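You operate a simulated robot arm through the tools that you are given. There is no shell and no other tool. Be economical: measure what you need, move in short steps, check, and stop when the job is done.

Carry out the task below with a simulated two-armed robot. There is one attempt and no reset: what you move stays moved.

Task
Hold the orange hand lamp on the beige bench steady with one hand and press the blue lamp button to switch it on with the other.
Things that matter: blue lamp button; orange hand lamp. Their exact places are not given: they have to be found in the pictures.

The check looks at the end state, three seconds after you hand in, the way a careful person would. Anything else that was tipped, shoved, dropped, spilled or broken makes it a failure.

Robot
Two 7-joint arms with three-finger grippers on one trunk, on a base that drives. Base frame: it is fixed to the floor where the robot stands at the start and does not move with it; the origin is under the middle of the robot, x ahead of it, y to its left, z up; the surface under the hand at the start is at about z = 72. Readings come in cm, degrees, newtons and seconds.
The left shoulder is at the start at [9.4, 12.6, 106.3], the right one opposite. With the tool pointing down near the work surface each hand reaches from about 42 to 86 cm from the robot's upright axis, wherever it stands, measured 20 degrees to its own side. Places, roughly: blue lamp button [70, -10, 80]. Payload 2.94 kg a hand.
Tool frame (each hand has its own): the origin (TCP) lies between the finger pads and is the grasp point; the fingertips stand 3 cm ahead of it; z points along the fingers, y is the line along which they close. Largest opening 12.8 cm; the body of the gripper starts 9.3 cm behind the TCP.
Orientation is told as [roll, pitch, yaw] about the base's x, y, z axes, in that order, counted from this pose: with the fingers straight down and closing along the base's y, the tool's x points along the base's -x, its y along +y and its z along -z.

Tools
- The arms move only by the tool nudge_tool. It takes "left_plan", "right_plan" or both (then of equal length, played together; a hand with none holds still); each is text: rows parted by semicolons, each of 7 numbers parted by spaces: the closure, from 0 (fully open) to 1 (shut), then the shift along the tool's x, y, z in cm, then the turn, a rotation vector about the tool's x, y, z in degrees. In form: hand dx dy dz rx ry rz; .... A call has 1 to 8 rows; each row is the pose to reach, as a shift and turn from the pose commanded when the call began, along the tool's axes at that moment. A row lasts 0.2 s, in which the tool goes at most 5 cm and 8.6 degrees; a call with a longer step from one row to the next is refused whole, and so is a gripper value outside its range. Where a pose cannot be reached the arm comes as near as it can. A force on the tool above 40 N (or 10 N above the force at the start of the call, whichever is more), or a blocked arm, ends the call early, and 0.2 s more pass. Each finger halts on what it meets, pressing with about 37 N; the grip force reading is that of the motor and also rises with nothing between the fingers. The clock runs only during rows and for 0.2 s after the last one: add rows that repeat a pose to give the fingers time. The reply holds the time, the measured pose of the TCP, the force on the tool along the base axes, the opening and the grip force, in the units named above and with some noise, with the torque about the TCP (base axes, N m) and any sound that the robot's microphone picked up.
- Cameras (640 x 400 px; columns grow to the right, rows downward): "scene" is now at [22.99, 0.1, 121.95]; the picture's right is [0.02, -1.00, 0.00], its down [-0.59, -0.01, -0.81] and it looks along [0.81, 0.01, -0.59] (base axes); focal length 282 px, centre (320, 200). "left" rides on the left gripper at [6.9, 1.5, -12] in its tool frame; the picture's right is [-0.22, 0.98, 0.00], its down [-0.82, -0.18, -0.54] and it looks along [-0.53, -0.12, 0.84] (tool axes); focal length 251 px, centre (320, 200). "right" rides on the right gripper at [6.9, -1.5, -12] in its tool frame; the picture's right is [0.21, 0.98, 0.00], its down [-0.82, 0.18, -0.54] and it looks along [-0.53, 0.12, 0.84] (tool axes); focal length 251 px, centre (320, 200).
- snapshot(camera): a new picture of that camera. It takes no simulated time.
- slide_trunk(by): slides the trunk up (or, below 0, down) by that many cm; the arms and the scene camera ride with it, the base frame stays. It gives what a move gives, with no picture.
- drive_base(legs): drives the robot by 1 to 6 legs, each [ahead, left, turn to the left] in cm, cm and degrees, along the robot's own axes; the way and the turn of a leg run together, so that a leg with both is an arc; at most 150 cm and 180 degrees a leg. The arms and the cameras ride along, it lands a little off, and it stops where it bumps. It gives what a move gives.
- pan_tilt(pan, tilt): turns the head with the scene camera to pan (to the left, within 80 degrees either way) and tilt (down, from -29 to 69), counted from straight ahead of the robot. It gives what a move gives.
- pixel_to_xyz(camera, pixels): for up to 12 pixels [column, row] of the newest picture of that camera ("zoom" is the newest enlarged one), the place [x, y, z] in the base frame of the surface seen there, good to about 0.2 cm. It takes no simulated time.
- close_up(camera, box): a new picture of the part [left, top, right, bottom] of that camera's present view, enlarged. It takes no simulated time.
- hand_in(): hands the job in; it is judged then, once.

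Go step by step. Measure first, check grasps and placings, and put right what went wrong. The budget is 80 turns and 62 pictures, counting those below and the enlarged ones. Unless the task says otherwise, let go and move clear before handing in, and close with one line.

The tools are called after "Call:" by a JSON object that holds its "fn" and its "kwargs". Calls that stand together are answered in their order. nudge_tool: Moves the arms, as the interface text tells. Its arguments: {"type":"object","properties":{"left_plan":{"type":"string"},"right_plan":{"type":"string"}},"required":[]} The other tools are called the same way: slide_trunk (by) slides the trunk up or down; drive_base (legs) drives the base; pan_tilt (pan, tilt) turns the head that bears the scene camera; snapshot (camera) takes a picture; pixel_to_xyz (camera, pixels) gives the place of the surface under pixels of a picture; close_up (camera, box) takes an enlarged picture of a part of a camera's view; hand_in () hands the job in.

At the start:

```text
t: 0.0
left_eef_pos: [46.75, 14.08, 101.35]
left_tcp_rot: [0.0, 0.0, 0.1]
left_wrist_force: [0.5, -0.6, 0.1]
left_torque: [0.03, 0.03, 0.0]
left_opening: 12.8
left_finger_force: 0.0
right_eef_pos: [52.15, -27.78, 95.3]
right_tcp_rot: [0.0, 0.0, -0.1]
right_wrist_force: [0.2, 0.5, -0.2]
right_torque: [0.02, -0.01, 0.02]
right_opening: 12.81
right_finger_force: 0.2
trunk travel left (down, up): [-27.5, 27.2]
robot x, y, heading: [-0.19, 0.14, 0.2]
head pan, tilt: [0.9, 36.2]
```

scene: 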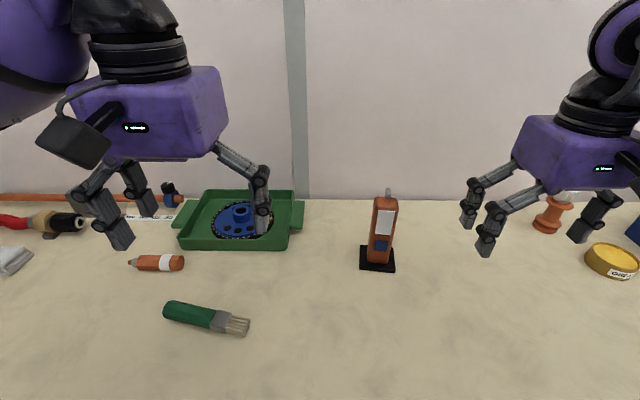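
right: 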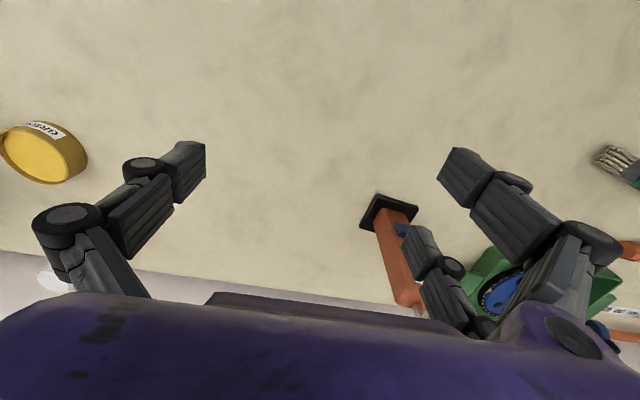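
left: 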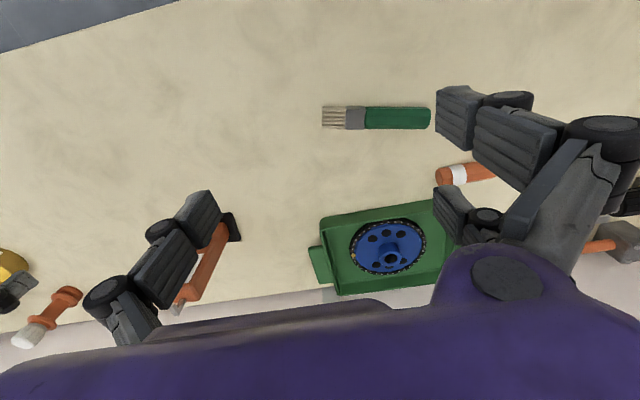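

The orange lamp stands at about (382,230) in the scene, with a blue button near (381,245). I'll enlarge it.

Call:
{"fn": "close_up", "kwargs": {"camera": "scene", "box": [340, 180, 436, 280]}}

```text
4.00 times, centred on (388, 230) of scene
```

zoom: 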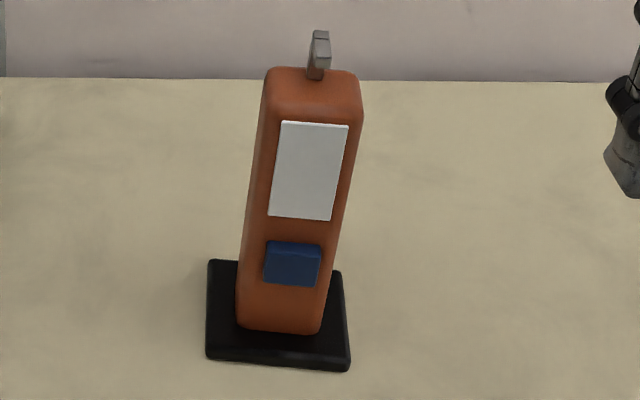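

Call:
{"fn": "pixel_to_xyz", "kwargs": {"camera": "zoom", "pixels": [[292, 268], [292, 245], [268, 265], [317, 268], [245, 300], [322, 305], [280, 320], [310, 170], [275, 90], [350, 90], [207, 355], [347, 362]]}}

Call:
{"fn": "pixel_to_xyz", "kwargs": {"camera": "zoom", "pixels": [[270, 72], [355, 75], [320, 40], [210, 265], [340, 275], [310, 72], [330, 220], [270, 215], [253, 150], [343, 200], [150, 300], [293, 282]]}}

```text
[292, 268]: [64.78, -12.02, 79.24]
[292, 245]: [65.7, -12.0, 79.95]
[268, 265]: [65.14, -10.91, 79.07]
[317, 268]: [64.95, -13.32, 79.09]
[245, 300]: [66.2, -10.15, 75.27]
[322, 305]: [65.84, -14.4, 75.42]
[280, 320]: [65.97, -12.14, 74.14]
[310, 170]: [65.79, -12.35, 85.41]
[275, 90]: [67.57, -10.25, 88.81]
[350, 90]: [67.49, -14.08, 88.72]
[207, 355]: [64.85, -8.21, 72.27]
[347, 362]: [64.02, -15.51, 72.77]
```

```text
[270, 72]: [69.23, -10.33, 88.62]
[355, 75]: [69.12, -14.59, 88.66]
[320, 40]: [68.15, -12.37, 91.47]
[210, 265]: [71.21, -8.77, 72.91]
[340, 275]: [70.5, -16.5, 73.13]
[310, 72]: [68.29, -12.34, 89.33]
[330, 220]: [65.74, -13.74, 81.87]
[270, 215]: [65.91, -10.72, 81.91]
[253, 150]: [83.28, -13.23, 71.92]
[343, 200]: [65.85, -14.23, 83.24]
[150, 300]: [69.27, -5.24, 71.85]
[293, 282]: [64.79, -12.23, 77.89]
```

The lamp body spans x 66–69.5, y −10.1 to −14.4, z 73–89, turned about −5°. The button is at about (64.8, −12.1, 78.9) on the near face. I'll bring the right hand above the lamp, aligned with it.

Call:
{"fn": "nudge_tool", "kwargs": {"right_plan": "0 0 0 -4 0 0 0; 0 -3.1 3.1 -4 0 0 2; 0 -6.2 6.2 -4 0 0 5; 0 -9.3 9.3 -4 0 0 5; 0 -12.4 12.4 -4 0 0 5; 0 -15.65 15.4 -4 0 0 5; 0 -15.65 15.4 -4 0 0 5"}}

Call:
{"fn": "snapshot", "kwargs": {"camera": "right"}}

Call:
{"fn": "snapshot", "kwargs": {"camera": "scene"}}

```text
t: 1.6
left_eef_pos: [46.76, 13.97, 101.44]
left_tcp_rot: [-0.1, 0.0, 0.1]
left_wrist_force: [-0.3, -0.6, -0.9]
left_torque: [0.06, 0.01, 0.0]
left_opening: 12.78
left_finger_force: 0.1
right_eef_pos: [67.54, -12.36, 99.29]
right_tcp_rot: [0.1, -0.1, -5.1]
right_wrist_force: [0.4, -0.6, -1.3]
right_torque: [0.02, 0.0, 0.01]
right_opening: 12.79
right_finger_force: 0.0
trunk travel left (down, up): [-27.5, 27.2]
robot x, y, heading: [0.13, 0.12, -0.1]
head pan, tilt: [0.9, 36.2]
```

```text
57 pictures are left
```

right: 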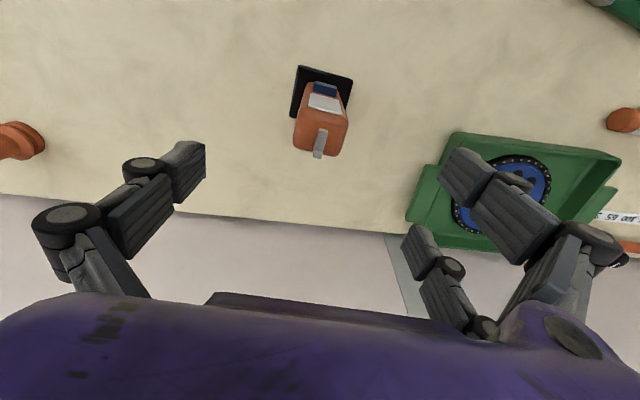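

```text
56 pictures are left
```

scene: 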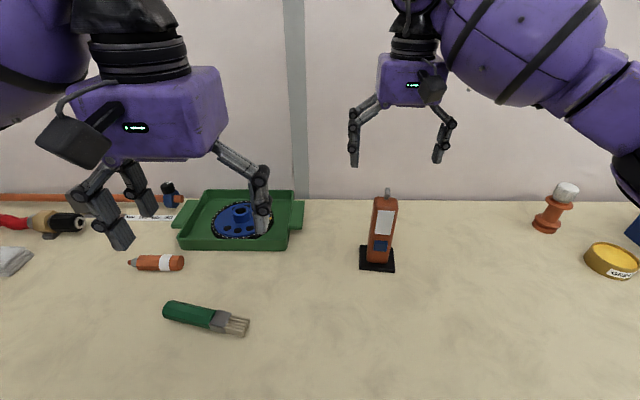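

The lamp at (320,130) in the right view is midway between the fingers. I'll measure its top from here.

Call:
{"fn": "pixel_to_xyz", "kwargs": {"camera": "right", "pixels": [[297, 145], [341, 150], [303, 112], [346, 118], [320, 150], [325, 132], [295, 120], [325, 90], [318, 145], [350, 92]]}}

Call:
{"fn": "close_up", "kwargs": {"camera": "right", "box": [270, 50, 370, 170]}}

```text
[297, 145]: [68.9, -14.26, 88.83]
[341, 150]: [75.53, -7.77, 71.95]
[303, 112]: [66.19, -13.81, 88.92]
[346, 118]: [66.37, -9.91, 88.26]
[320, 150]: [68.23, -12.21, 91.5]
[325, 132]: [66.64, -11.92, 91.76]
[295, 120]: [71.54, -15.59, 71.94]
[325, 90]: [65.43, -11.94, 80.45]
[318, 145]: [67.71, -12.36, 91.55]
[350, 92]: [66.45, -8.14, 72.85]
```

```text
3.33 times, centred on (320, 110) of right
```

zoom: 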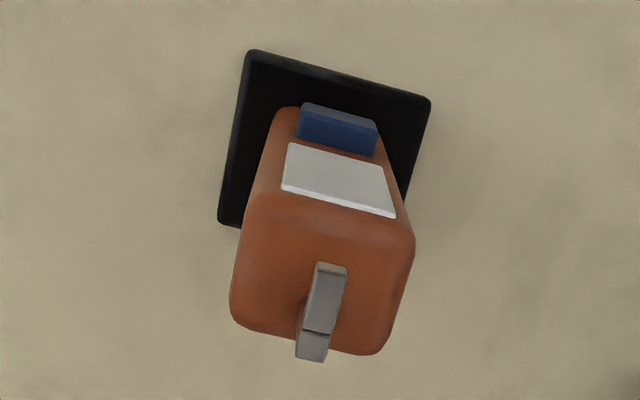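

Call:
{"fn": "pixel_to_xyz", "kwargs": {"camera": "zoom", "pixels": [[253, 58], [424, 102], [222, 218], [290, 145], [378, 168], [285, 186], [392, 212], [250, 215], [405, 245], [240, 310], [380, 345], [338, 112]]}}

```text
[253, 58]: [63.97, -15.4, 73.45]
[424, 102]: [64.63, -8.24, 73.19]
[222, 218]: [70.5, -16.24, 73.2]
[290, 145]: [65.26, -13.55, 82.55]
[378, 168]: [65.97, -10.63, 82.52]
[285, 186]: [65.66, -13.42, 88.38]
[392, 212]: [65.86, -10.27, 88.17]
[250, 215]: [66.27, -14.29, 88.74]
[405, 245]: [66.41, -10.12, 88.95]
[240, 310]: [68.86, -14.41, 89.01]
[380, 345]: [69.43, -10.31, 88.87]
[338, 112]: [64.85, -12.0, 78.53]
```

Yaw is about −5° and the body centre is (67.8, −12.3), so the right hand is well aligned. I'll lower it to z≈84.8.

Call:
{"fn": "nudge_tool", "kwargs": {"right_plan": "0 -0.3 0.05 4 0 0 0; 0 -0.3 0.05 8 0 0 0; 0 -0.3 0.05 12 0 0 0; 0 -0.3 0.05 14.5 0 0 0; 0 -0.3 0.05 14.5 0 0 0"}}

Call:
{"fn": "snapshot", "kwargs": {"camera": "scene"}}

Call:
{"fn": "snapshot", "kwargs": {"camera": "right"}}

```text
t: 2.8
left_eef_pos: [46.65, 14.03, 101.49]
left_tcp_rot: [-0.1, 0.1, 0.1]
left_wrist_force: [1.1, -1.4, -0.3]
left_torque: [0.0, 0.0, 0.02]
left_opening: 12.79
left_finger_force: 0.0
right_eef_pos: [67.95, -12.34, 84.82]
right_tcp_rot: [0.1, 0.0, -4.9]
right_wrist_force: [0.1, -0.4, -0.3]
right_torque: [-0.02, 0.03, -0.06]
right_opening: 12.8
right_finger_force: 0.2
trunk travel left (down, up): [-27.5, 27.2]
robot x, y, heading: [-0.21, 0.19, 0.2]
head pan, tilt: [0.9, 36.2]
```

```text
54 pictures are left
```

scene: 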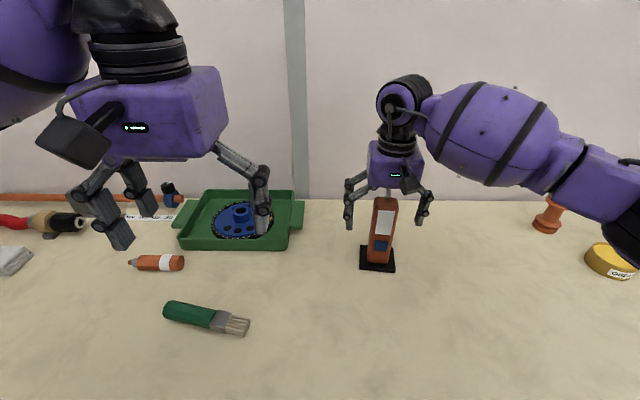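

```text
53 pictures are left
```

right: 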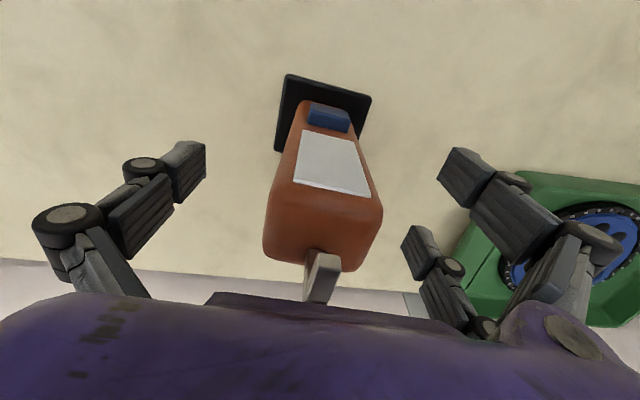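

The gripper seems to have two prongs on one side and one on the other. I'll measure where they sit relative to the lamp before closing.

Call:
{"fn": "pixel_to_xyz", "kwargs": {"camera": "right", "pixels": [[190, 150], [200, 175], [180, 175], [445, 155], [465, 165], [450, 195], [407, 232], [420, 240], [412, 265], [300, 250], [320, 258], [375, 200]]}}

Call:
{"fn": "close_up", "kwargs": {"camera": "scene", "box": [320, 130, 450, 280]}}

```text
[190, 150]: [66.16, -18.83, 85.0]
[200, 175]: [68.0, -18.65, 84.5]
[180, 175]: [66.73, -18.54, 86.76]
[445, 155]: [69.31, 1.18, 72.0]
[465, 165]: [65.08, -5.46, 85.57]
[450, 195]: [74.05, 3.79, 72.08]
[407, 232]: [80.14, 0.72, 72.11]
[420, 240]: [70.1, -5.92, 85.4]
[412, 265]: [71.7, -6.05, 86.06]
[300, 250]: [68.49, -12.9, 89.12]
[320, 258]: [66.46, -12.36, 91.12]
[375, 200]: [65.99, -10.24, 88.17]
```

```text
2.67 times, centred on (385, 205) of scene
```

zoom: 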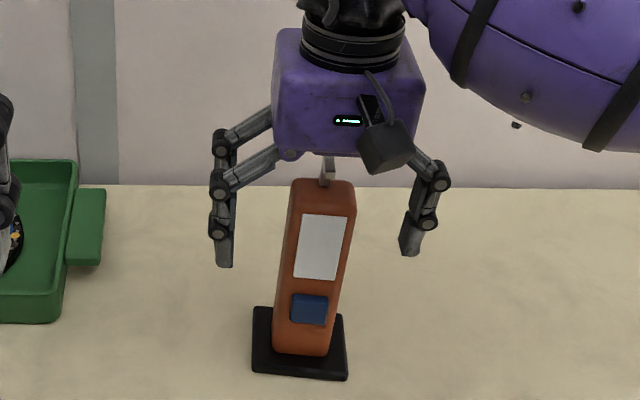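

Call:
{"fn": "close_up", "kwargs": {"camera": "right", "box": [390, 130, 510, 290]}}

```text
2.50 times, centred on (450, 210) of right
```

zoom: 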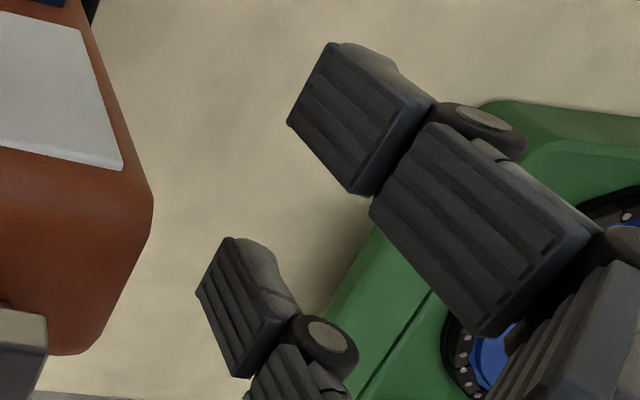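

Call:
{"fn": "pixel_to_xyz", "kwargs": {"camera": "zoom", "pixels": [[333, 55], [297, 118], [350, 182], [400, 108], [228, 248], [202, 292], [238, 366], [268, 322], [440, 140], [480, 320], [370, 115], [240, 310]]}}

```text
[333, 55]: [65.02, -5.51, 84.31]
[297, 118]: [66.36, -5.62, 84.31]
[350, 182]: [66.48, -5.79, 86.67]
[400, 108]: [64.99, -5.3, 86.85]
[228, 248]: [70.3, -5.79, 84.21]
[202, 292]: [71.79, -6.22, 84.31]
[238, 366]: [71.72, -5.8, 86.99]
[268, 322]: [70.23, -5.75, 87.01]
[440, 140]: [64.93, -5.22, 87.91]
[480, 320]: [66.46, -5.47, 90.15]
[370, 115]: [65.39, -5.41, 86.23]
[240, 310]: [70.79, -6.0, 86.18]
```

The back prongs at x≈70–72 and front prong at 65–66.6 would straddle the 3.6 cm deep body, so a top grip is poor. I'll raise the hand and grip instead from the −y side: fingers horizontal, the two prongs stacked vertically behind the lamp and the single prong in front, above the button.

Call:
{"fn": "nudge_tool", "kwargs": {"right_plan": "0 0 0 -5 0 0 0; 0 0 0 -10 0 0 0; 0 0 0 -14.5 0 0 0; 0 1.5 -4.5 -14.5 0 0 0; 0 3 -9 -14.5 0 0 0; 0 4.5 -13.5 -14.5 0 0 0; 0 6 -17 -14.5 0 0 0; 0 6 -17 -14.5 0 0 0"}}

Call:
{"fn": "pixel_to_xyz", "kwargs": {"camera": "scene", "pixels": [[560, 215], [548, 225], [600, 250], [636, 265], [590, 262], [612, 275]]}}

```text
t: 4.6
left_eef_pos: [46.78, 14.15, 101.43]
left_tcp_rot: [-0.1, 0.0, 0.0]
left_wrist_force: [0.9, -0.7, -0.2]
left_torque: [-0.02, 0.01, -0.02]
left_opening: 12.79
left_finger_force: 0.0
right_eef_pos: [60.43, -28.7, 99.17]
right_tcp_rot: [0.1, 0.0, -4.9]
right_wrist_force: [-0.1, 0.5, 0.1]
right_torque: [0.01, 0.02, -0.04]
right_opening: 12.79
right_finger_force: 0.1
trunk travel left (down, up): [-27.5, 27.2]
robot x, y, heading: [0.1, -0.07, -0.1]
head pan, tilt: [0.9, 36.2]
```

```text
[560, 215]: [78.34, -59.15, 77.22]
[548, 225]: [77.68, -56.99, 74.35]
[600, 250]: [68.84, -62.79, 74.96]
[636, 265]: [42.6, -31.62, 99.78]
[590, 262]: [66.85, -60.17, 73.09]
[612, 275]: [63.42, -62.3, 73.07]
```

The other objects lie beyond y=−57, so there is room. I'll rotate the right hand the first half of its 120° turn.

Call:
{"fn": "nudge_tool", "kwargs": {"right_plan": "0 0 0 0 -4.5 4.5 4.5; 0 0 0 0 -9 9 9; 0 0 0 0 -13.5 13.5 13.5; 0 0 0 0 -18 18 18; 0 0 0 0 -22.5 22.5 22.5; 0 0 0 0 -27 27 27; 0 0 0 0 -31 31 31; 0 0 0 0 -34.65 34.65 34.65"}}

Call:
{"fn": "snapshot", "kwargs": {"camera": "scene"}}

```text
t: 6.4
left_eef_pos: [46.76, 14.07, 101.41]
left_tcp_rot: [-0.1, 0.0, 0.1]
left_wrist_force: [0.8, -0.6, -0.1]
left_torque: [0.03, 0.03, -0.01]
left_opening: 12.83
left_finger_force: 0.0
right_eef_pos: [60.52, -28.92, 99.33]
right_tcp_rot: [26.6, 42.0, -31.6]
right_wrist_force: [0.2, 0.0, -0.1]
right_torque: [0.02, -0.01, -0.03]
right_opening: 12.81
right_finger_force: 0.0
trunk travel left (down, up): [-27.5, 27.2]
robot x, y, heading: [0.03, 0.05, 0.0]
head pan, tilt: [0.9, 36.2]
```

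```text
50 pictures are left
```

scene: 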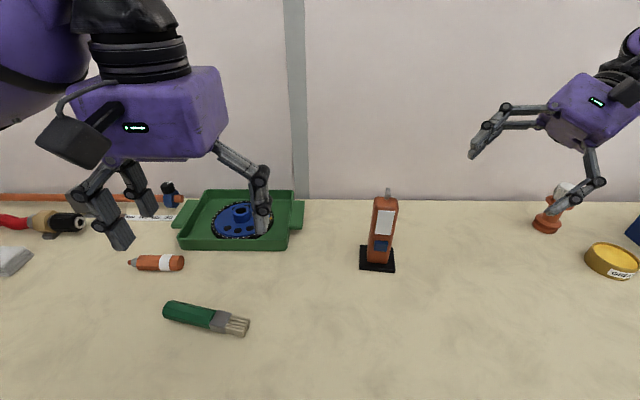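

The wrist follows well; I'll do the second half.

Call:
{"fn": "nudge_tool", "kwargs": {"right_plan": "0 0 0 0 -4.5 4.5 4.5; 0 0 0 0 -9 9 9; 0 0 0 0 -13.5 13.5 13.5; 0 0 0 0 -18 18 18; 0 0 0 0 -22.5 22.5 22.5; 0 0 0 0 -27 27 27; 0 0 0 0 -31 31 31; 0 0 0 0 -34.65 34.65 34.65"}}

Call:
{"fn": "snapshot", "kwargs": {"camera": "scene"}}

Call:
{"fn": "snapshot", "kwargs": {"camera": "right"}}

```text
t: 8.2
left_eef_pos: [46.81, 14.04, 101.36]
left_tcp_rot: [0.1, -0.1, 0.2]
left_wrist_force: [-0.1, 0.0, -0.1]
left_torque: [0.02, 0.0, 0.03]
left_opening: 12.81
left_finger_force: 0.1
right_eef_pos: [60.47, -28.8, 99.3]
right_tcp_rot: [-148.8, 89.9, 116.1]
right_wrist_force: [0.0, -0.3, -0.1]
right_torque: [0.0, 0.0, 0.02]
right_opening: 12.81
right_finger_force: 0.0
trunk travel left (down, up): [-27.5, 27.2]
robot x, y, heading: [0.14, 0.02, 0.1]
head pan, tilt: [0.9, 36.2]
```

```text
49 pictures are left
```

scene: 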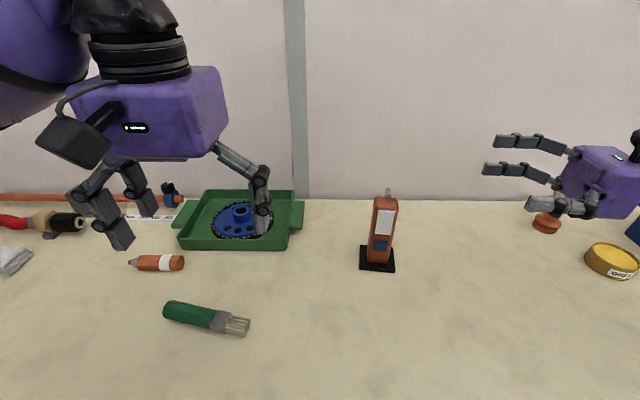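

```text
48 pictures are left
```

right: 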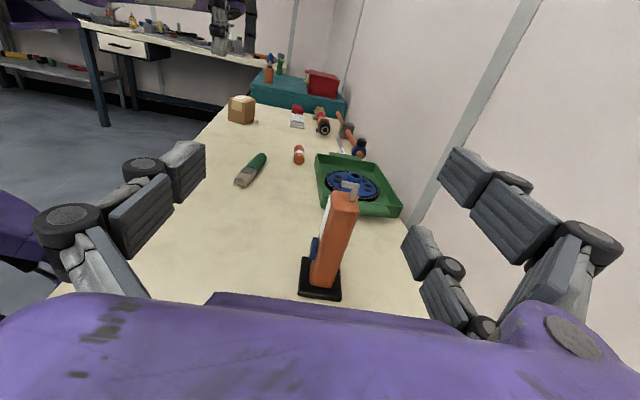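

The hand is now horizontal with twin prongs behind and the single prong in front. I'll lower it and centre it, stopping short of the lamp.

Call:
{"fn": "nudge_tool", "kwargs": {"right_plan": "0 -4 1.5 0 0 0 0; 0 -8 3 0 0 0 0; 0 -12 4.5 0 0 0 0; 0 -14.8 5.8 1.5 0 0 0; 0 -14.8 5.8 5 0 0 0; 0 -14.8 5.8 7 0 0 0; 0 -14.8 5.8 7 0 0 0"}}

Call:
{"fn": "snapshot", "kwargs": {"camera": "scene"}}

Call:
{"fn": "snapshot", "kwargs": {"camera": "right"}}

```text
t: 9.8
left_eef_pos: [46.79, 14.16, 101.32]
left_tcp_rot: [-0.1, 0.0, 0.0]
left_wrist_force: [0.2, 0.3, 0.4]
left_torque: [0.01, 0.03, 0.03]
left_opening: 12.83
left_finger_force: 0.0
right_eef_pos: [66.98, -22.52, 84.47]
right_tcp_rot: [71.1, 90.0, -23.9]
right_wrist_force: [-0.6, 0.0, 0.8]
right_torque: [0.02, 0.03, -0.04]
right_opening: 12.8
right_finger_force: 0.1
trunk travel left (down, up): [-27.5, 27.2]
robot x, y, heading: [-0.06, -0.17, 0.1]
head pan, tilt: [0.9, 36.2]
```

```text
47 pictures are left
```

scene: 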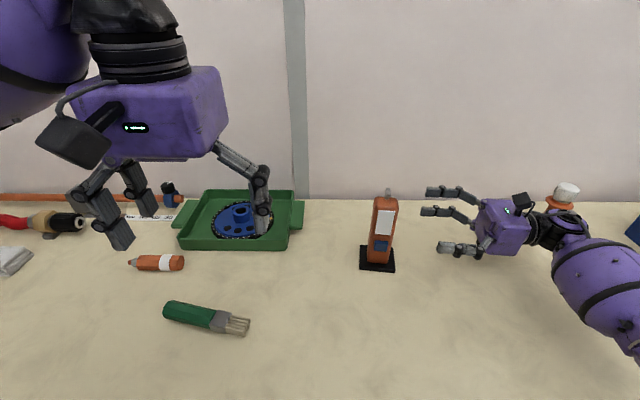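

```text
46 pictures are left
```

right: 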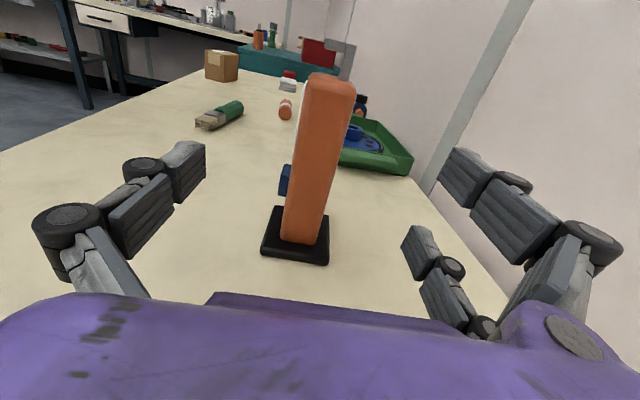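

Call:
{"fn": "pixel_to_xyz", "kwargs": {"camera": "right", "pixels": [[306, 120], [300, 140], [343, 140], [348, 120], [325, 120], [292, 200], [325, 200], [320, 85], [205, 160], [468, 180], [287, 182], [310, 150]]}}

```text
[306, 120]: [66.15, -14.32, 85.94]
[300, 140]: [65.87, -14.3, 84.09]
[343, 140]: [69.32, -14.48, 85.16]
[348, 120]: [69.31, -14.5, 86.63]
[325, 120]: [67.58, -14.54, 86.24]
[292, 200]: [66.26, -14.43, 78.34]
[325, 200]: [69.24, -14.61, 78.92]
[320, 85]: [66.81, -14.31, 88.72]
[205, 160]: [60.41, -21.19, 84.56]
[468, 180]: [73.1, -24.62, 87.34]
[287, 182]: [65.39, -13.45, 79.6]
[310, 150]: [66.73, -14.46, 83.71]
```

Lamp body at grip height is x 65.8–69.5, and the hand line passes through its centre. I'll advance 9.8 cm with the fingers open.

Call:
{"fn": "nudge_tool", "kwargs": {"right_plan": "0 0 0 3.5 0 0 0; 0 0 0 7 0 0 0; 0 0 0 9.8 0 0 0; 0 0 0 9.8 0 0 0"}}

Call:
{"fn": "snapshot", "kwargs": {"camera": "right"}}

Call:
{"fn": "close_up", "kwargs": {"camera": "scene", "box": [330, 160, 490, 280]}}

```text
t: 10.8
left_eef_pos: [46.76, 14.04, 101.35]
left_tcp_rot: [0.0, 0.0, 0.0]
left_wrist_force: [0.6, -1.1, 0.5]
left_torque: [0.04, 0.01, 0.03]
left_opening: 12.81
left_finger_force: 0.0
right_eef_pos: [67.9, -12.62, 84.45]
right_tcp_rot: [153.8, 90.0, 58.7]
right_wrist_force: [0.4, 0.7, -0.3]
right_torque: [-0.02, 0.01, 0.0]
right_opening: 12.8
right_finger_force: 0.1
trunk travel left (down, up): [-27.5, 27.2]
robot x, y, heading: [-0.02, -0.05, -0.1]
head pan, tilt: [0.9, 36.2]
```

```text
45 pictures are left
```

right: 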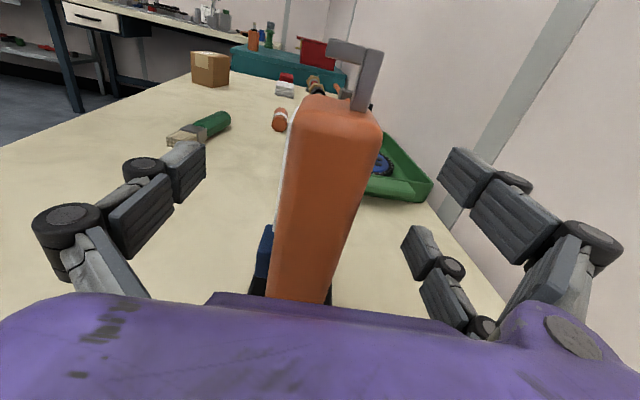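

```text
3.33 times, centred on (410, 220) of scene
```

zoom: 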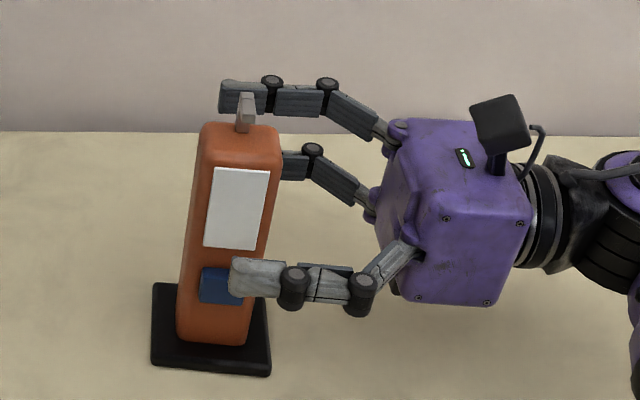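

The fingers straddle the lamp with the front prong level with the label, above the button. I'll shift slightly forward-side and close gently to about 5.5 cm to check centring.

Call:
{"fn": "nudge_tool", "kwargs": {"right_plan": "0.15 0 -0.2 0 0 0 0; 0.3 0 -0.2 0 0 0 0; 0.45 0 -0.2 0 0 0 0; 0.57 0 -0.2 0 0 0 0; 0.57 0 -0.2 0 0 0 0"}}

Call:
{"fn": "snapshot", "kwargs": {"camera": "right"}}

Call:
{"fn": "close_up", "kwargs": {"camera": "scene", "box": [330, 160, 490, 280]}}

```text
t: 12.0
left_eef_pos: [46.8, 14.13, 101.45]
left_tcp_rot: [-0.2, 0.0, 0.1]
left_wrist_force: [0.8, -1.3, 0.1]
left_torque: [0.02, 0.01, 0.03]
left_opening: 12.83
left_finger_force: 0.0
right_eef_pos: [67.62, -12.56, 84.58]
right_tcp_rot: [149.7, 90.0, 54.5]
right_wrist_force: [-0.3, -0.1, -0.2]
right_torque: [-0.03, -0.01, 0.03]
right_opening: 5.52
right_finger_force: 0.0
trunk travel left (down, up): [-27.5, 27.2]
robot x, y, heading: [-0.01, 0.13, 0.0]
head pan, tilt: [0.9, 36.2]
```

```text
43 pictures are left
```

right: 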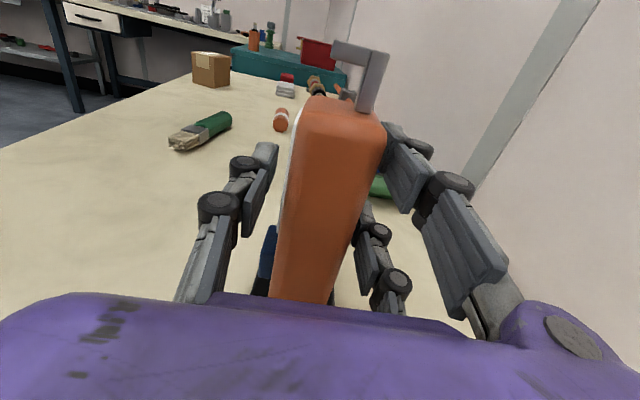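

```text
3.33 times, centred on (410, 220) of scene
```

zoom: 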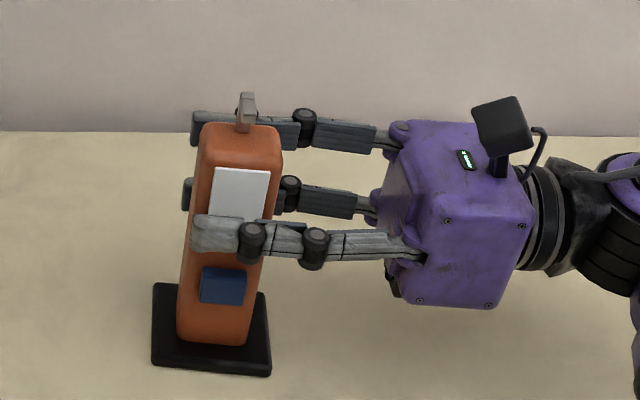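

The button stays exposed below the front prong. I'll close slowly until contact.

Call:
{"fn": "nudge_tool", "kwargs": {"right_plan": "0.6 0 0 0 0 0 0; 0.63 0 0 0 0 0 0; 0.66 0 0 0 0 0 0; 0.68 0 0 0 0 0 0; 0.7 0 0 0 0 0 0; 0.71 0 0 0 0 0 0; 0.71 0 0 0 0 0 0"}}

Call:
{"fn": "snapshot", "kwargs": {"camera": "right"}}

Call:
{"fn": "close_up", "kwargs": {"camera": "scene", "box": [330, 160, 490, 280]}}

```text
t: 13.6
left_eef_pos: [46.89, 14.08, 101.27]
left_tcp_rot: [0.0, 0.0, 0.1]
left_wrist_force: [0.2, -0.3, 0.2]
left_torque: [-0.01, -0.02, 0.0]
left_opening: 12.82
left_finger_force: 0.0
right_eef_pos: [67.63, -12.55, 84.62]
right_tcp_rot: [145.5, 90.0, 50.4]
right_wrist_force: [1.9, 1.3, 1.5]
right_torque: [0.01, -0.08, -0.01]
right_opening: 3.88
right_finger_force: 37.1
trunk travel left (down, up): [-27.5, 27.2]
robot x, y, heading: [-0.09, 0.25, 0.1]
head pan, tilt: [0.9, 36.2]
```

```text
41 pictures are left
```

right: 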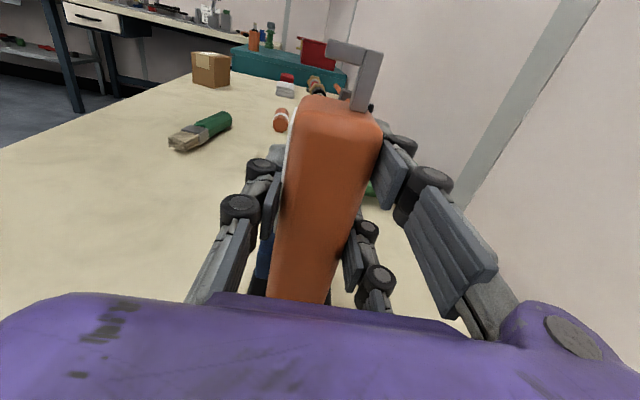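

```text
3.33 times, centred on (410, 220) of scene
```

zoom: 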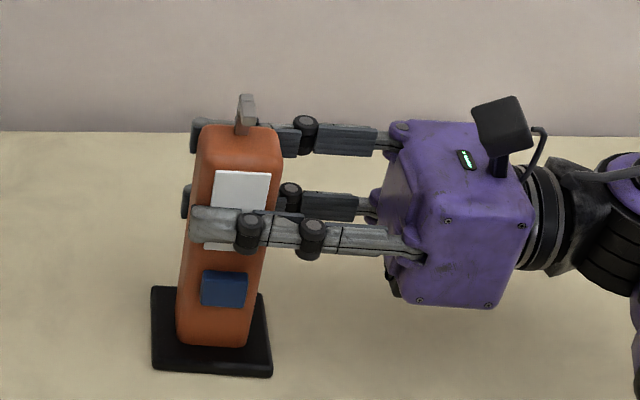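

The lamp is held: opening 3.88 cm, 37 N, and it hasn't moved. Now I'll tilt the left hand 55° forward and half-close it, to press with its single −y prong.

Call:
{"fn": "nudge_tool", "kwargs": {"left_plan": "0.1 0 0 0 0 -8 0; 0.2 0 0 0 0 -16 0; 0.3 0 0 0 0 -24 0; 0.4 0 0 0 0 -32 0; 0.53 0 0 0 0 -40 0; 0.53 0 0 0 0 -48 0; 0.53 0 0 0 0 -55 0; 0.53 0 0 0 0 -55 0"}}

Call:
{"fn": "snapshot", "kwargs": {"camera": "left"}}

Call:
{"fn": "snapshot", "kwargs": {"camera": "scene"}}

```text
t: 15.4
left_eef_pos: [55.89, 13.01, 105.66]
left_tcp_rot: [-0.2, -55.0, 0.3]
left_wrist_force: [0.3, 0.7, -0.3]
left_torque: [-0.02, 0.01, -0.01]
left_opening: 6.0
left_finger_force: 0.1
left hand out of reach, approached as far as the arm can: row 4, 5, 6, 7, 8
right_eef_pos: [67.52, -12.55, 84.53]
right_tcp_rot: [8.2, 90.0, -86.8]
right_wrist_force: [0.5, -1.2, 1.0]
right_torque: [0.04, 0.18, 0.06]
right_opening: 3.92
right_finger_force: 37.3
trunk travel left (down, up): [-27.5, 27.2]
robot x, y, heading: [0.03, -0.37, -0.0]
head pan, tilt: [0.9, 36.2]
```

```text
39 pictures are left
```

left: 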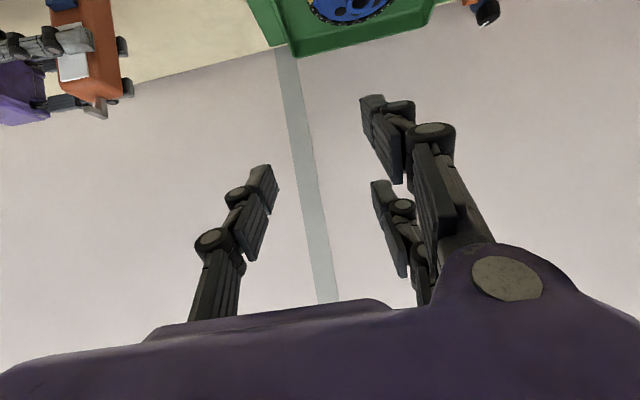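

```text
38 pictures are left
```

scene: 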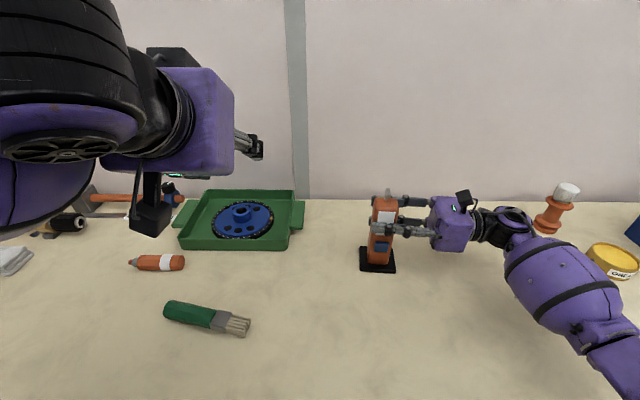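

The left arm was pushed out to (55.9, 13, 105.7) by its near-reach limit but has the 55° tilt. I'll move it toward the button in stages, watching the reading.

Call:
{"fn": "nudge_tool", "kwargs": {"left_plan": "0.53 2.3 -2.75 1.9 0 0 0; 0.53 4.6 -5.5 3.8 0 0 0; 0.53 6.9 -8.25 5.7 0 0 0; 0.53 9.2 -11 7.7 0 0 0; 0.53 9.2 -11 7.7 0 0 0"}}

```text
t: 16.6
left_eef_pos: [56.89, 1.68, 93.89]
left_tcp_rot: [-0.2, -55.0, 0.2]
left_wrist_force: [0.1, -0.7, -0.3]
left_torque: [0.03, -0.01, -0.01]
left_opening: 6.03
left_finger_force: 0.0
left hand out of reach, approached as far as the arm can: row 1
right_eef_pos: [67.56, -12.58, 84.51]
right_tcp_rot: [135.2, 90.1, 40.2]
right_wrist_force: [-0.7, 0.6, 1.9]
right_torque: [0.19, 0.06, -0.01]
right_opening: 3.91
right_finger_force: 36.6
trunk travel left (down, up): [-27.5, 27.2]
robot x, y, heading: [0.16, 0.03, -0.1]
head pan, tilt: [0.9, 36.2]
```

The arm follows correctly now. I'll continue to a point about 5 cm in front of the button.

Call:
{"fn": "nudge_tool", "kwargs": {"left_plan": "0.53 2.25 -2.6 1.75 0 0 0; 0.53 4.5 -5.2 3.5 0 0 0; 0.53 6.75 -7.8 5.25 0 0 0; 0.53 9 -10.2 7 0 0 0; 0.53 9 -10.2 7 0 0 0"}}

Call:
{"fn": "snapshot", "kwargs": {"camera": "left"}}

Call:
{"fn": "snapshot", "kwargs": {"camera": "scene"}}

Call:
{"fn": "snapshot", "kwargs": {"camera": "right"}}

```text
t: 17.8
left_eef_pos: [57.3, -8.39, 82.61]
left_tcp_rot: [-0.2, -55.0, 0.2]
left_wrist_force: [0.3, 0.1, -0.3]
left_torque: [-0.02, 0.02, -0.03]
left_opening: 6.02
left_finger_force: 0.1
right_eef_pos: [67.57, -12.61, 84.44]
right_tcp_rot: [108.6, 90.0, 13.5]
right_wrist_force: [0.1, 0.2, 1.5]
right_torque: [0.22, -0.01, -0.02]
right_opening: 3.91
right_finger_force: 37.0
trunk travel left (down, up): [-27.5, 27.2]
robot x, y, heading: [-0.02, -0.26, -0.3]
head pan, tilt: [0.9, 36.2]
```

```text
37 pictures are left
```

left: 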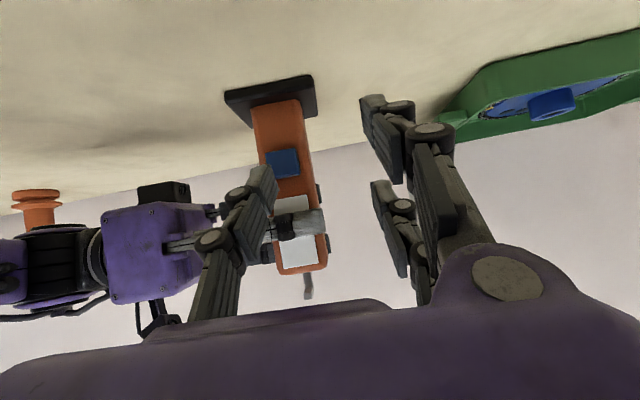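

```text
36 pictures are left
```

scene: 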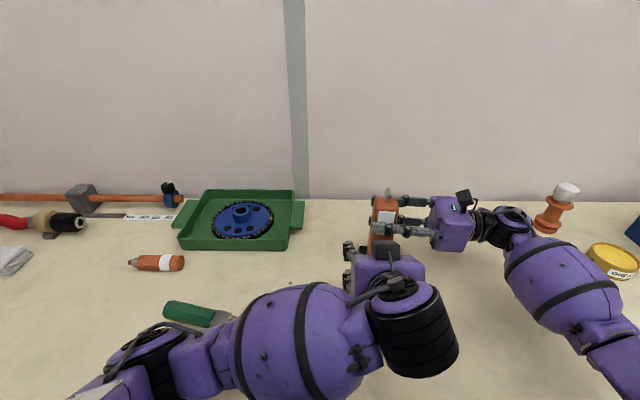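

```text
35 pictures are left
```

right: 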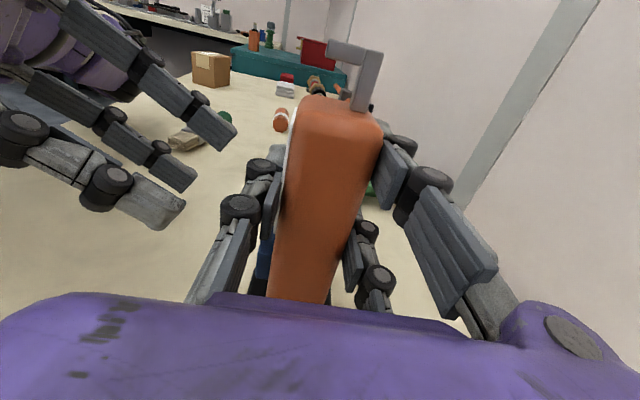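

Call:
{"fn": "close_up", "kwargs": {"camera": "left", "box": [200, 60, 360, 290]}}

Call:
{"fn": "pixel_to_xyz", "kwargs": {"camera": "left", "pixels": [[268, 168], [275, 172], [255, 170], [274, 188], [252, 185], [282, 163], [272, 155], [294, 155], [296, 172], [270, 175]]}}

Call:
{"fn": "pixel_to_xyz", "kwargs": {"camera": "right", "pixels": [[183, 200], [172, 222], [150, 220], [140, 180], [160, 190], [130, 200], [235, 130], [195, 180]]}}

```text
1.74 times, centred on (280, 175) of left
```

zoom: 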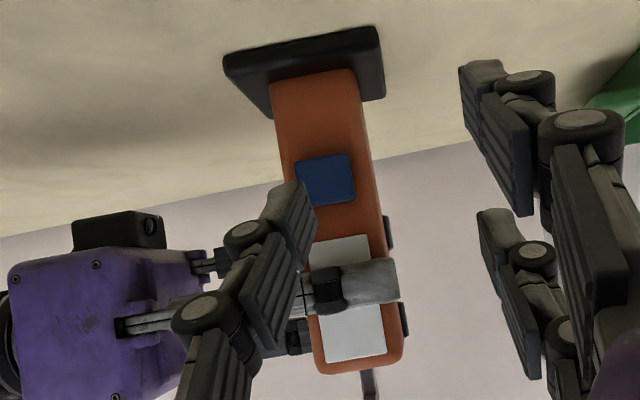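

```text
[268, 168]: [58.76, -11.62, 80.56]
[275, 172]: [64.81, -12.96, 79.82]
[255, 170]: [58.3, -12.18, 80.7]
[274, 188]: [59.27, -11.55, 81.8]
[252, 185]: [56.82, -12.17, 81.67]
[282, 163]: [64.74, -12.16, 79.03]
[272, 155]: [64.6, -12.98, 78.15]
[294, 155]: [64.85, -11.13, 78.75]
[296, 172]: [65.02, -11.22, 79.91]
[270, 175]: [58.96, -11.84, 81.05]
```

```text
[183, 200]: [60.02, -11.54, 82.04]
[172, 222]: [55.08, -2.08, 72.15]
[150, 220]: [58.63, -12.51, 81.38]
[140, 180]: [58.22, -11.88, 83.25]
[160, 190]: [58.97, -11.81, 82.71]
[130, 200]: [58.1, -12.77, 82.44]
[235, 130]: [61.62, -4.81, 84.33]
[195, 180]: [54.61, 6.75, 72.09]
```

The pressing prong's leading upper corner is at about (60.1, −12, 82); the button centre is (64.75, −12.1, 79). I'll lower it 2.8 cm and move in to about 1 cm from the button.

Call:
{"fn": "nudge_tool", "kwargs": {"left_plan": "0.53 2.29 0 1.61 0 0 0; 0.53 1.26 0 3.1 0 0 0; 0.53 0.23 0 4.56 0 0 0; 0.53 0.23 0 4.56 0 0 0"}}

Call:
{"fn": "close_up", "kwargs": {"camera": "left", "box": [200, 60, 360, 290]}}

Call:
{"fn": "snapshot", "kwargs": {"camera": "right"}}

```text
t: 19.0
left_eef_pos: [62.76, -6.52, 82.52]
left_tcp_rot: [4.3, -58.9, -2.8]
left_wrist_force: [-15.4, -3.2, -4.9]
left_torque: [0.22, 0.26, -0.67]
left_opening: 6.45
left_finger_force: 3.4
right_eef_pos: [67.48, -12.5, 84.9]
right_tcp_rot: [118.1, 89.3, 22.6]
right_wrist_force: [14.8, 3.4, 2.8]
right_torque: [0.16, -0.4, -0.35]
right_opening: 3.91
right_finger_force: 37.0
trunk travel left (down, up): [-27.5, 27.2]
robot x, y, heading: [-0.25, 0.34, -0.0]
head pan, tilt: [0.9, 36.2]
heard: click
stopped in row 4 (left hand): the arm was blocked; the commanded pose is now the measured one
```

```text
1.74 times, centred on (280, 175) of left
```

zoom: 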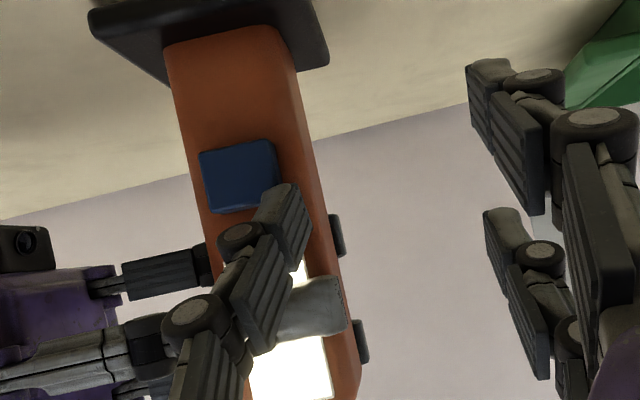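

```text
32 pictures are left
```

right: 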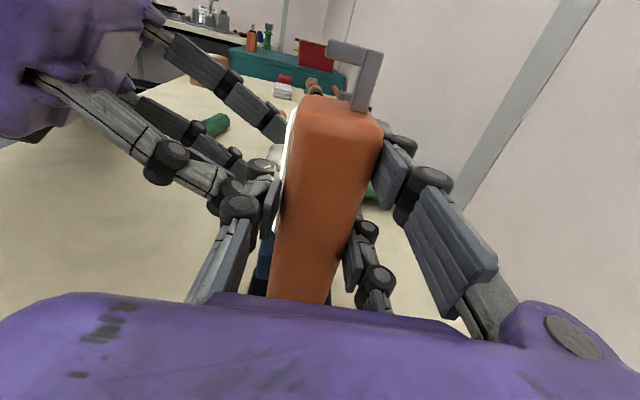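

A click was heard and the lamp panel now glows bright, so it switched on, though the arm ended up against the lamp (−15 N). I'll back the left hand straight away gently.

Call:
{"fn": "nudge_tool", "kwargs": {"left_plan": "0.53 0.5 0 -0.9 0 0 0; 0.53 1.2 0 -2 0 0 0; 0.53 2.1 0 -3.5 0 0 0; 0.53 2.1 0 -3.5 0 0 0"}}

Call:
{"fn": "snapshot", "kwargs": {"camera": "left"}}

Call:
{"fn": "snapshot", "kwargs": {"camera": "scene"}}

```text
t: 19.8
left_eef_pos: [62.41, -4.39, 86.02]
left_tcp_rot: [12.0, -63.6, -8.4]
left_wrist_force: [0.0, 0.6, -0.1]
left_torque: [-0.01, -0.06, -0.01]
left_opening: 5.99
left_finger_force: 0.0
right_eef_pos: [67.39, -12.22, 85.78]
right_tcp_rot: [144.3, 88.5, 49.4]
right_wrist_force: [0.4, -0.5, -2.7]
right_torque: [-0.02, -0.01, 0.0]
right_opening: 3.89
right_finger_force: 37.2
trunk travel left (down, up): [-27.5, 27.2]
robot x, y, heading: [0.02, 0.44, 0.1]
head pan, tilt: [0.9, 36.2]
stopped in row 3 (left hand): the force on the tool passed its limit at 43 N (the readings are from after the stop); the commanded pose is now the measured one
```

```text
31 pictures are left
```

left: 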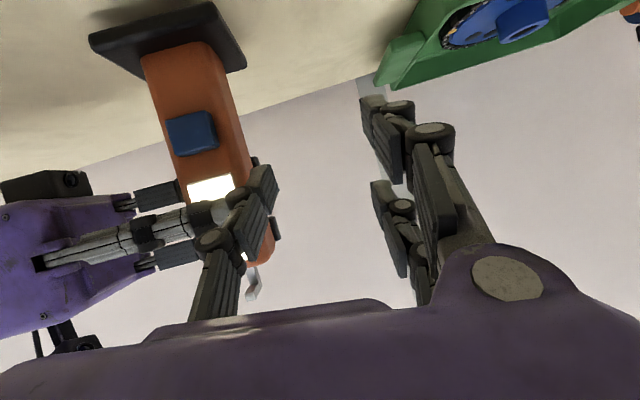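

```text
30 pictures are left
```

scene: 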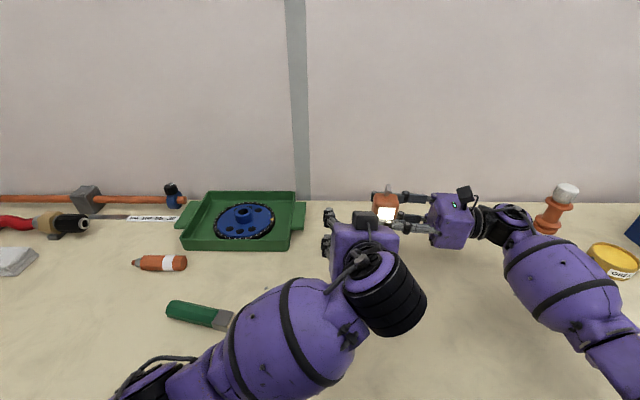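

The lamp glows, but the retreat was blocked and the right hand rose about 1 cm. I need to see what the left arm is bumping, so I'll measure points along it.

Call:
{"fn": "pixel_to_xyz", "kwargs": {"camera": "scene", "pixels": [[290, 300], [240, 340], [190, 370], [150, 380], [400, 300], [380, 240], [360, 240], [326, 220], [385, 213], [400, 225], [340, 350], [365, 262]]}}

Call:
{"fn": "close_up", "kwargs": {"camera": "scene", "box": [300, 170, 480, 290]}}

Call:
{"fn": "snapshot", "kwargs": {"camera": "right"}}

```text
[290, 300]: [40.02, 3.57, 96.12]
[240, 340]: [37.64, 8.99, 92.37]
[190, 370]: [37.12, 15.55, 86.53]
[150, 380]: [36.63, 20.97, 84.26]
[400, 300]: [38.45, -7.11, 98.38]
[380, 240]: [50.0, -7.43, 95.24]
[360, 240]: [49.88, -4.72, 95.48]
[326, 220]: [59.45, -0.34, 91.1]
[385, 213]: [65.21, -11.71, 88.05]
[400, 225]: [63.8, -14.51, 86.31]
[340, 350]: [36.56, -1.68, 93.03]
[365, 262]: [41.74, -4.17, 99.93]
```

```text
3.33 times, centred on (390, 230) of scene
```

zoom: 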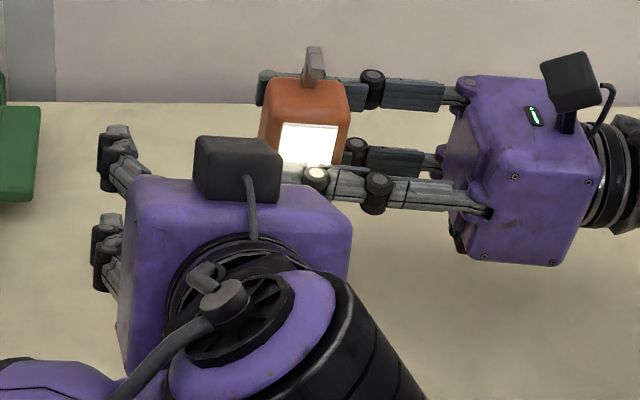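

```text
28 pictures are left
```

right: 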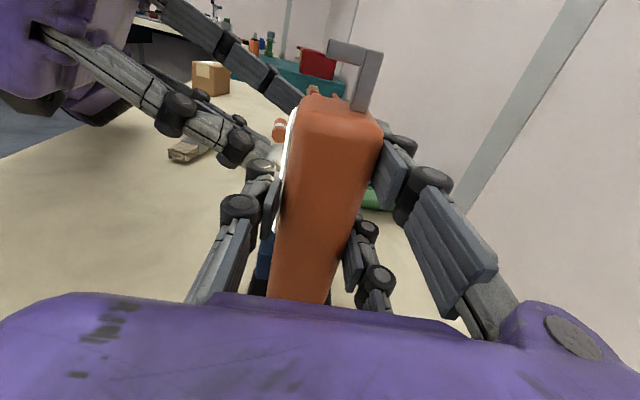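

The left forearm near (37, 21, 84) lies so low that it was resting on the bench, which blocked the arm; the right hand has lifted the lamp slightly. I'll move the left hand up and to +y first, to free both.

Call:
{"fn": "nudge_tool", "kwargs": {"left_plan": "0.53 -1.3 1.1 -0.6 0 0 0; 0.53 -2.6 2.2 -1.2 0 0 0; 0.53 -3.9 3.4 -1.8 0 0 0; 0.53 -5.1 4.5 -2.3 0 0 0; 0.53 -5.1 4.5 -2.3 0 0 0"}}

Call:
{"fn": "snapshot", "kwargs": {"camera": "scene"}}

Call:
{"fn": "snapshot", "kwargs": {"camera": "left"}}

```text
t: 20.9
left_eef_pos: [64.31, 4.93, 93.69]
left_tcp_rot: [28.7, -65.8, -19.1]
left_wrist_force: [1.2, -0.2, 0.1]
left_torque: [-0.04, 0.01, 0.01]
left_opening: 5.98
left_finger_force: 0.0
right_eef_pos: [67.23, -12.0, 85.9]
right_tcp_rot: [140.7, 88.4, 45.7]
right_wrist_force: [-1.3, -0.8, -1.8]
right_torque: [0.04, 0.02, 0.01]
right_opening: 3.9
right_finger_force: 36.6
trunk travel left (down, up): [-27.5, 27.2]
robot x, y, heading: [0.11, 0.31, 0.1]
head pan, tilt: [0.9, 36.2]
stopped in row 5 (left hand): the arm was blocked; the commanded pose is now the measured one
```

```text
27 pictures are left
```

scene: 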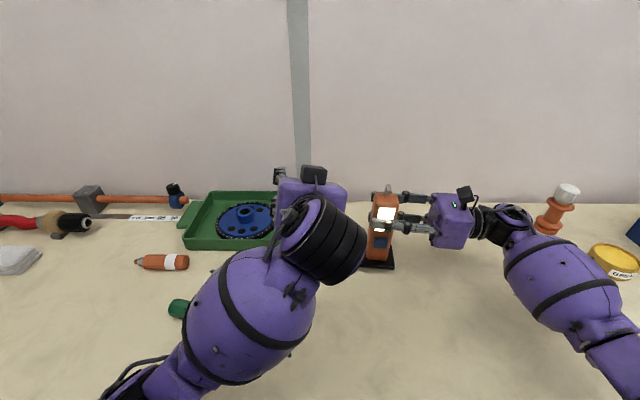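

```text
26 pictures are left
```

left: 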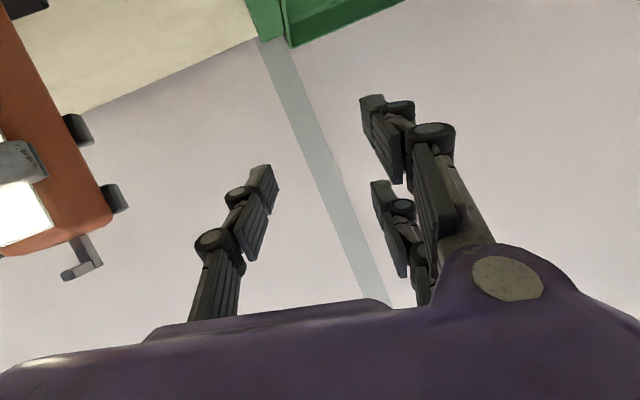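

The left hand is clear of the lamp, but something still blocks its arm. I'll turn the head down-left to look at the left elbow.

Call:
{"fn": "pan_tilt", "kwargs": {"pan": 20, "tilt": 62}}

Call:
{"fn": "snapshot", "kwargs": {"camera": "scene"}}

```text
t: 21.8
left_eef_pos: [64.34, 4.96, 93.64]
left_tcp_rot: [27.8, -65.7, -18.6]
left_wrist_force: [0.5, -1.1, -0.1]
left_torque: [-0.01, 0.0, 0.06]
left_opening: 6.01
left_finger_force: 0.1
right_eef_pos: [67.41, -11.84, 86.38]
right_tcp_rot: [134.2, 88.3, 39.2]
right_wrist_force: [0.2, -0.5, -2.6]
right_torque: [0.0, -0.02, -0.02]
right_opening: 3.92
right_finger_force: 36.5
trunk travel left (down, up): [-27.5, 27.2]
robot x, y, heading: [0.58, 0.45, -0.1]
head pan, tilt: [20.0, 62.0]
```

```text
25 pictures are left
```

scene: 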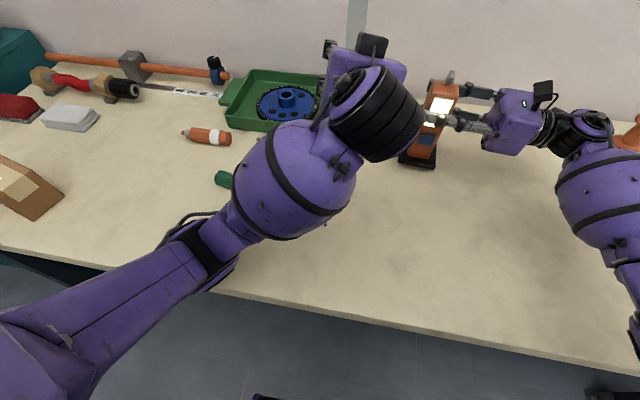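

The left elbow rests on the bench's front edge around (230,265). I'll raise the left hand well up and to +y so the elbow lifts off.

Call:
{"fn": "nudge_tool", "kwargs": {"left_plan": "0.53 -2.55 2 -0.8 0 0 0; 0.53 -5.1 4.1 -1.6 0 0 0; 0.53 -7.6 6.1 -2.4 0 0 0; 0.53 -10.2 8.1 -3.2 0 0 0; 0.53 -10.2 8.1 -3.2 0 0 0"}}

Call:
{"fn": "snapshot", "kwargs": {"camera": "scene"}}

```text
t: 23.0
left_eef_pos: [65.5, 10.72, 104.7]
left_tcp_rot: [26.4, -64.9, -17.6]
left_wrist_force: [-0.1, -0.4, 0.7]
left_torque: [0.01, -0.01, -0.04]
left_opening: 6.02
left_finger_force: 0.1
right_eef_pos: [68.3, -11.83, 85.55]
right_tcp_rot: [153.0, 88.9, 57.9]
right_wrist_force: [0.0, 0.5, -1.4]
right_torque: [-0.01, 0.02, -0.02]
right_opening: 3.91
right_finger_force: 36.6
trunk travel left (down, up): [-27.5, 27.2]
robot x, y, heading: [0.59, 0.25, 0.4]
head pan, tilt: [20.0, 62.0]
```

```text
24 pictures are left
```

scene: 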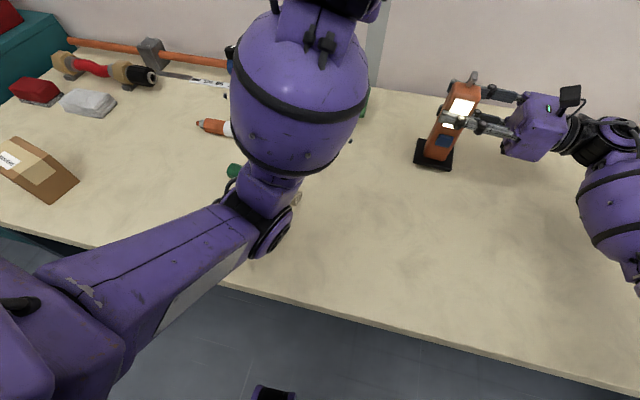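

The left arm is free now with no force. I'll look at the lamp closely to see whether its base is on the bench.

Call:
{"fn": "close_up", "kwargs": {"camera": "scene", "box": [380, 60, 560, 190]}}

Call:
{"fn": "pixel_to_xyz", "kwargs": {"camera": "scene", "pixels": [[420, 163], [447, 167], [450, 150], [420, 145], [432, 158], [444, 140], [400, 180], [455, 168], [465, 100], [238, 172], [297, 200]]}}

```text
3.08 times, centred on (470, 125) of scene
```

zoom: 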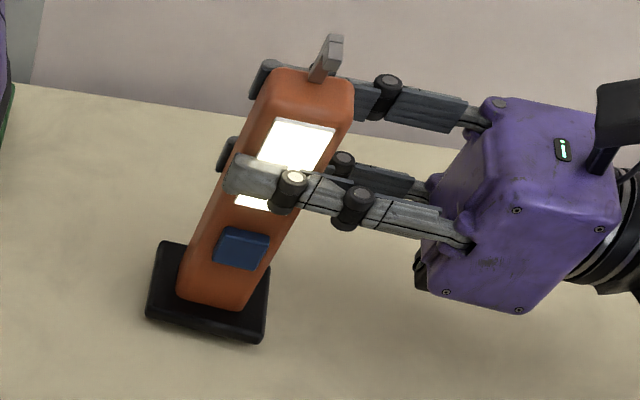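

```text
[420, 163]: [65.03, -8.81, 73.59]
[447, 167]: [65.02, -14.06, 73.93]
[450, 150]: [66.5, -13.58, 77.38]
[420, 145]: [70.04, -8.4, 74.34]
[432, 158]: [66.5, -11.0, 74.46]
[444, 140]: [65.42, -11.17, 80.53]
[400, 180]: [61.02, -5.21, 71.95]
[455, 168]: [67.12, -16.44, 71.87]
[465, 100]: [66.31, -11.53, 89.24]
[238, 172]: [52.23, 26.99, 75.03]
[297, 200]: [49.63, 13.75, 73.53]
```

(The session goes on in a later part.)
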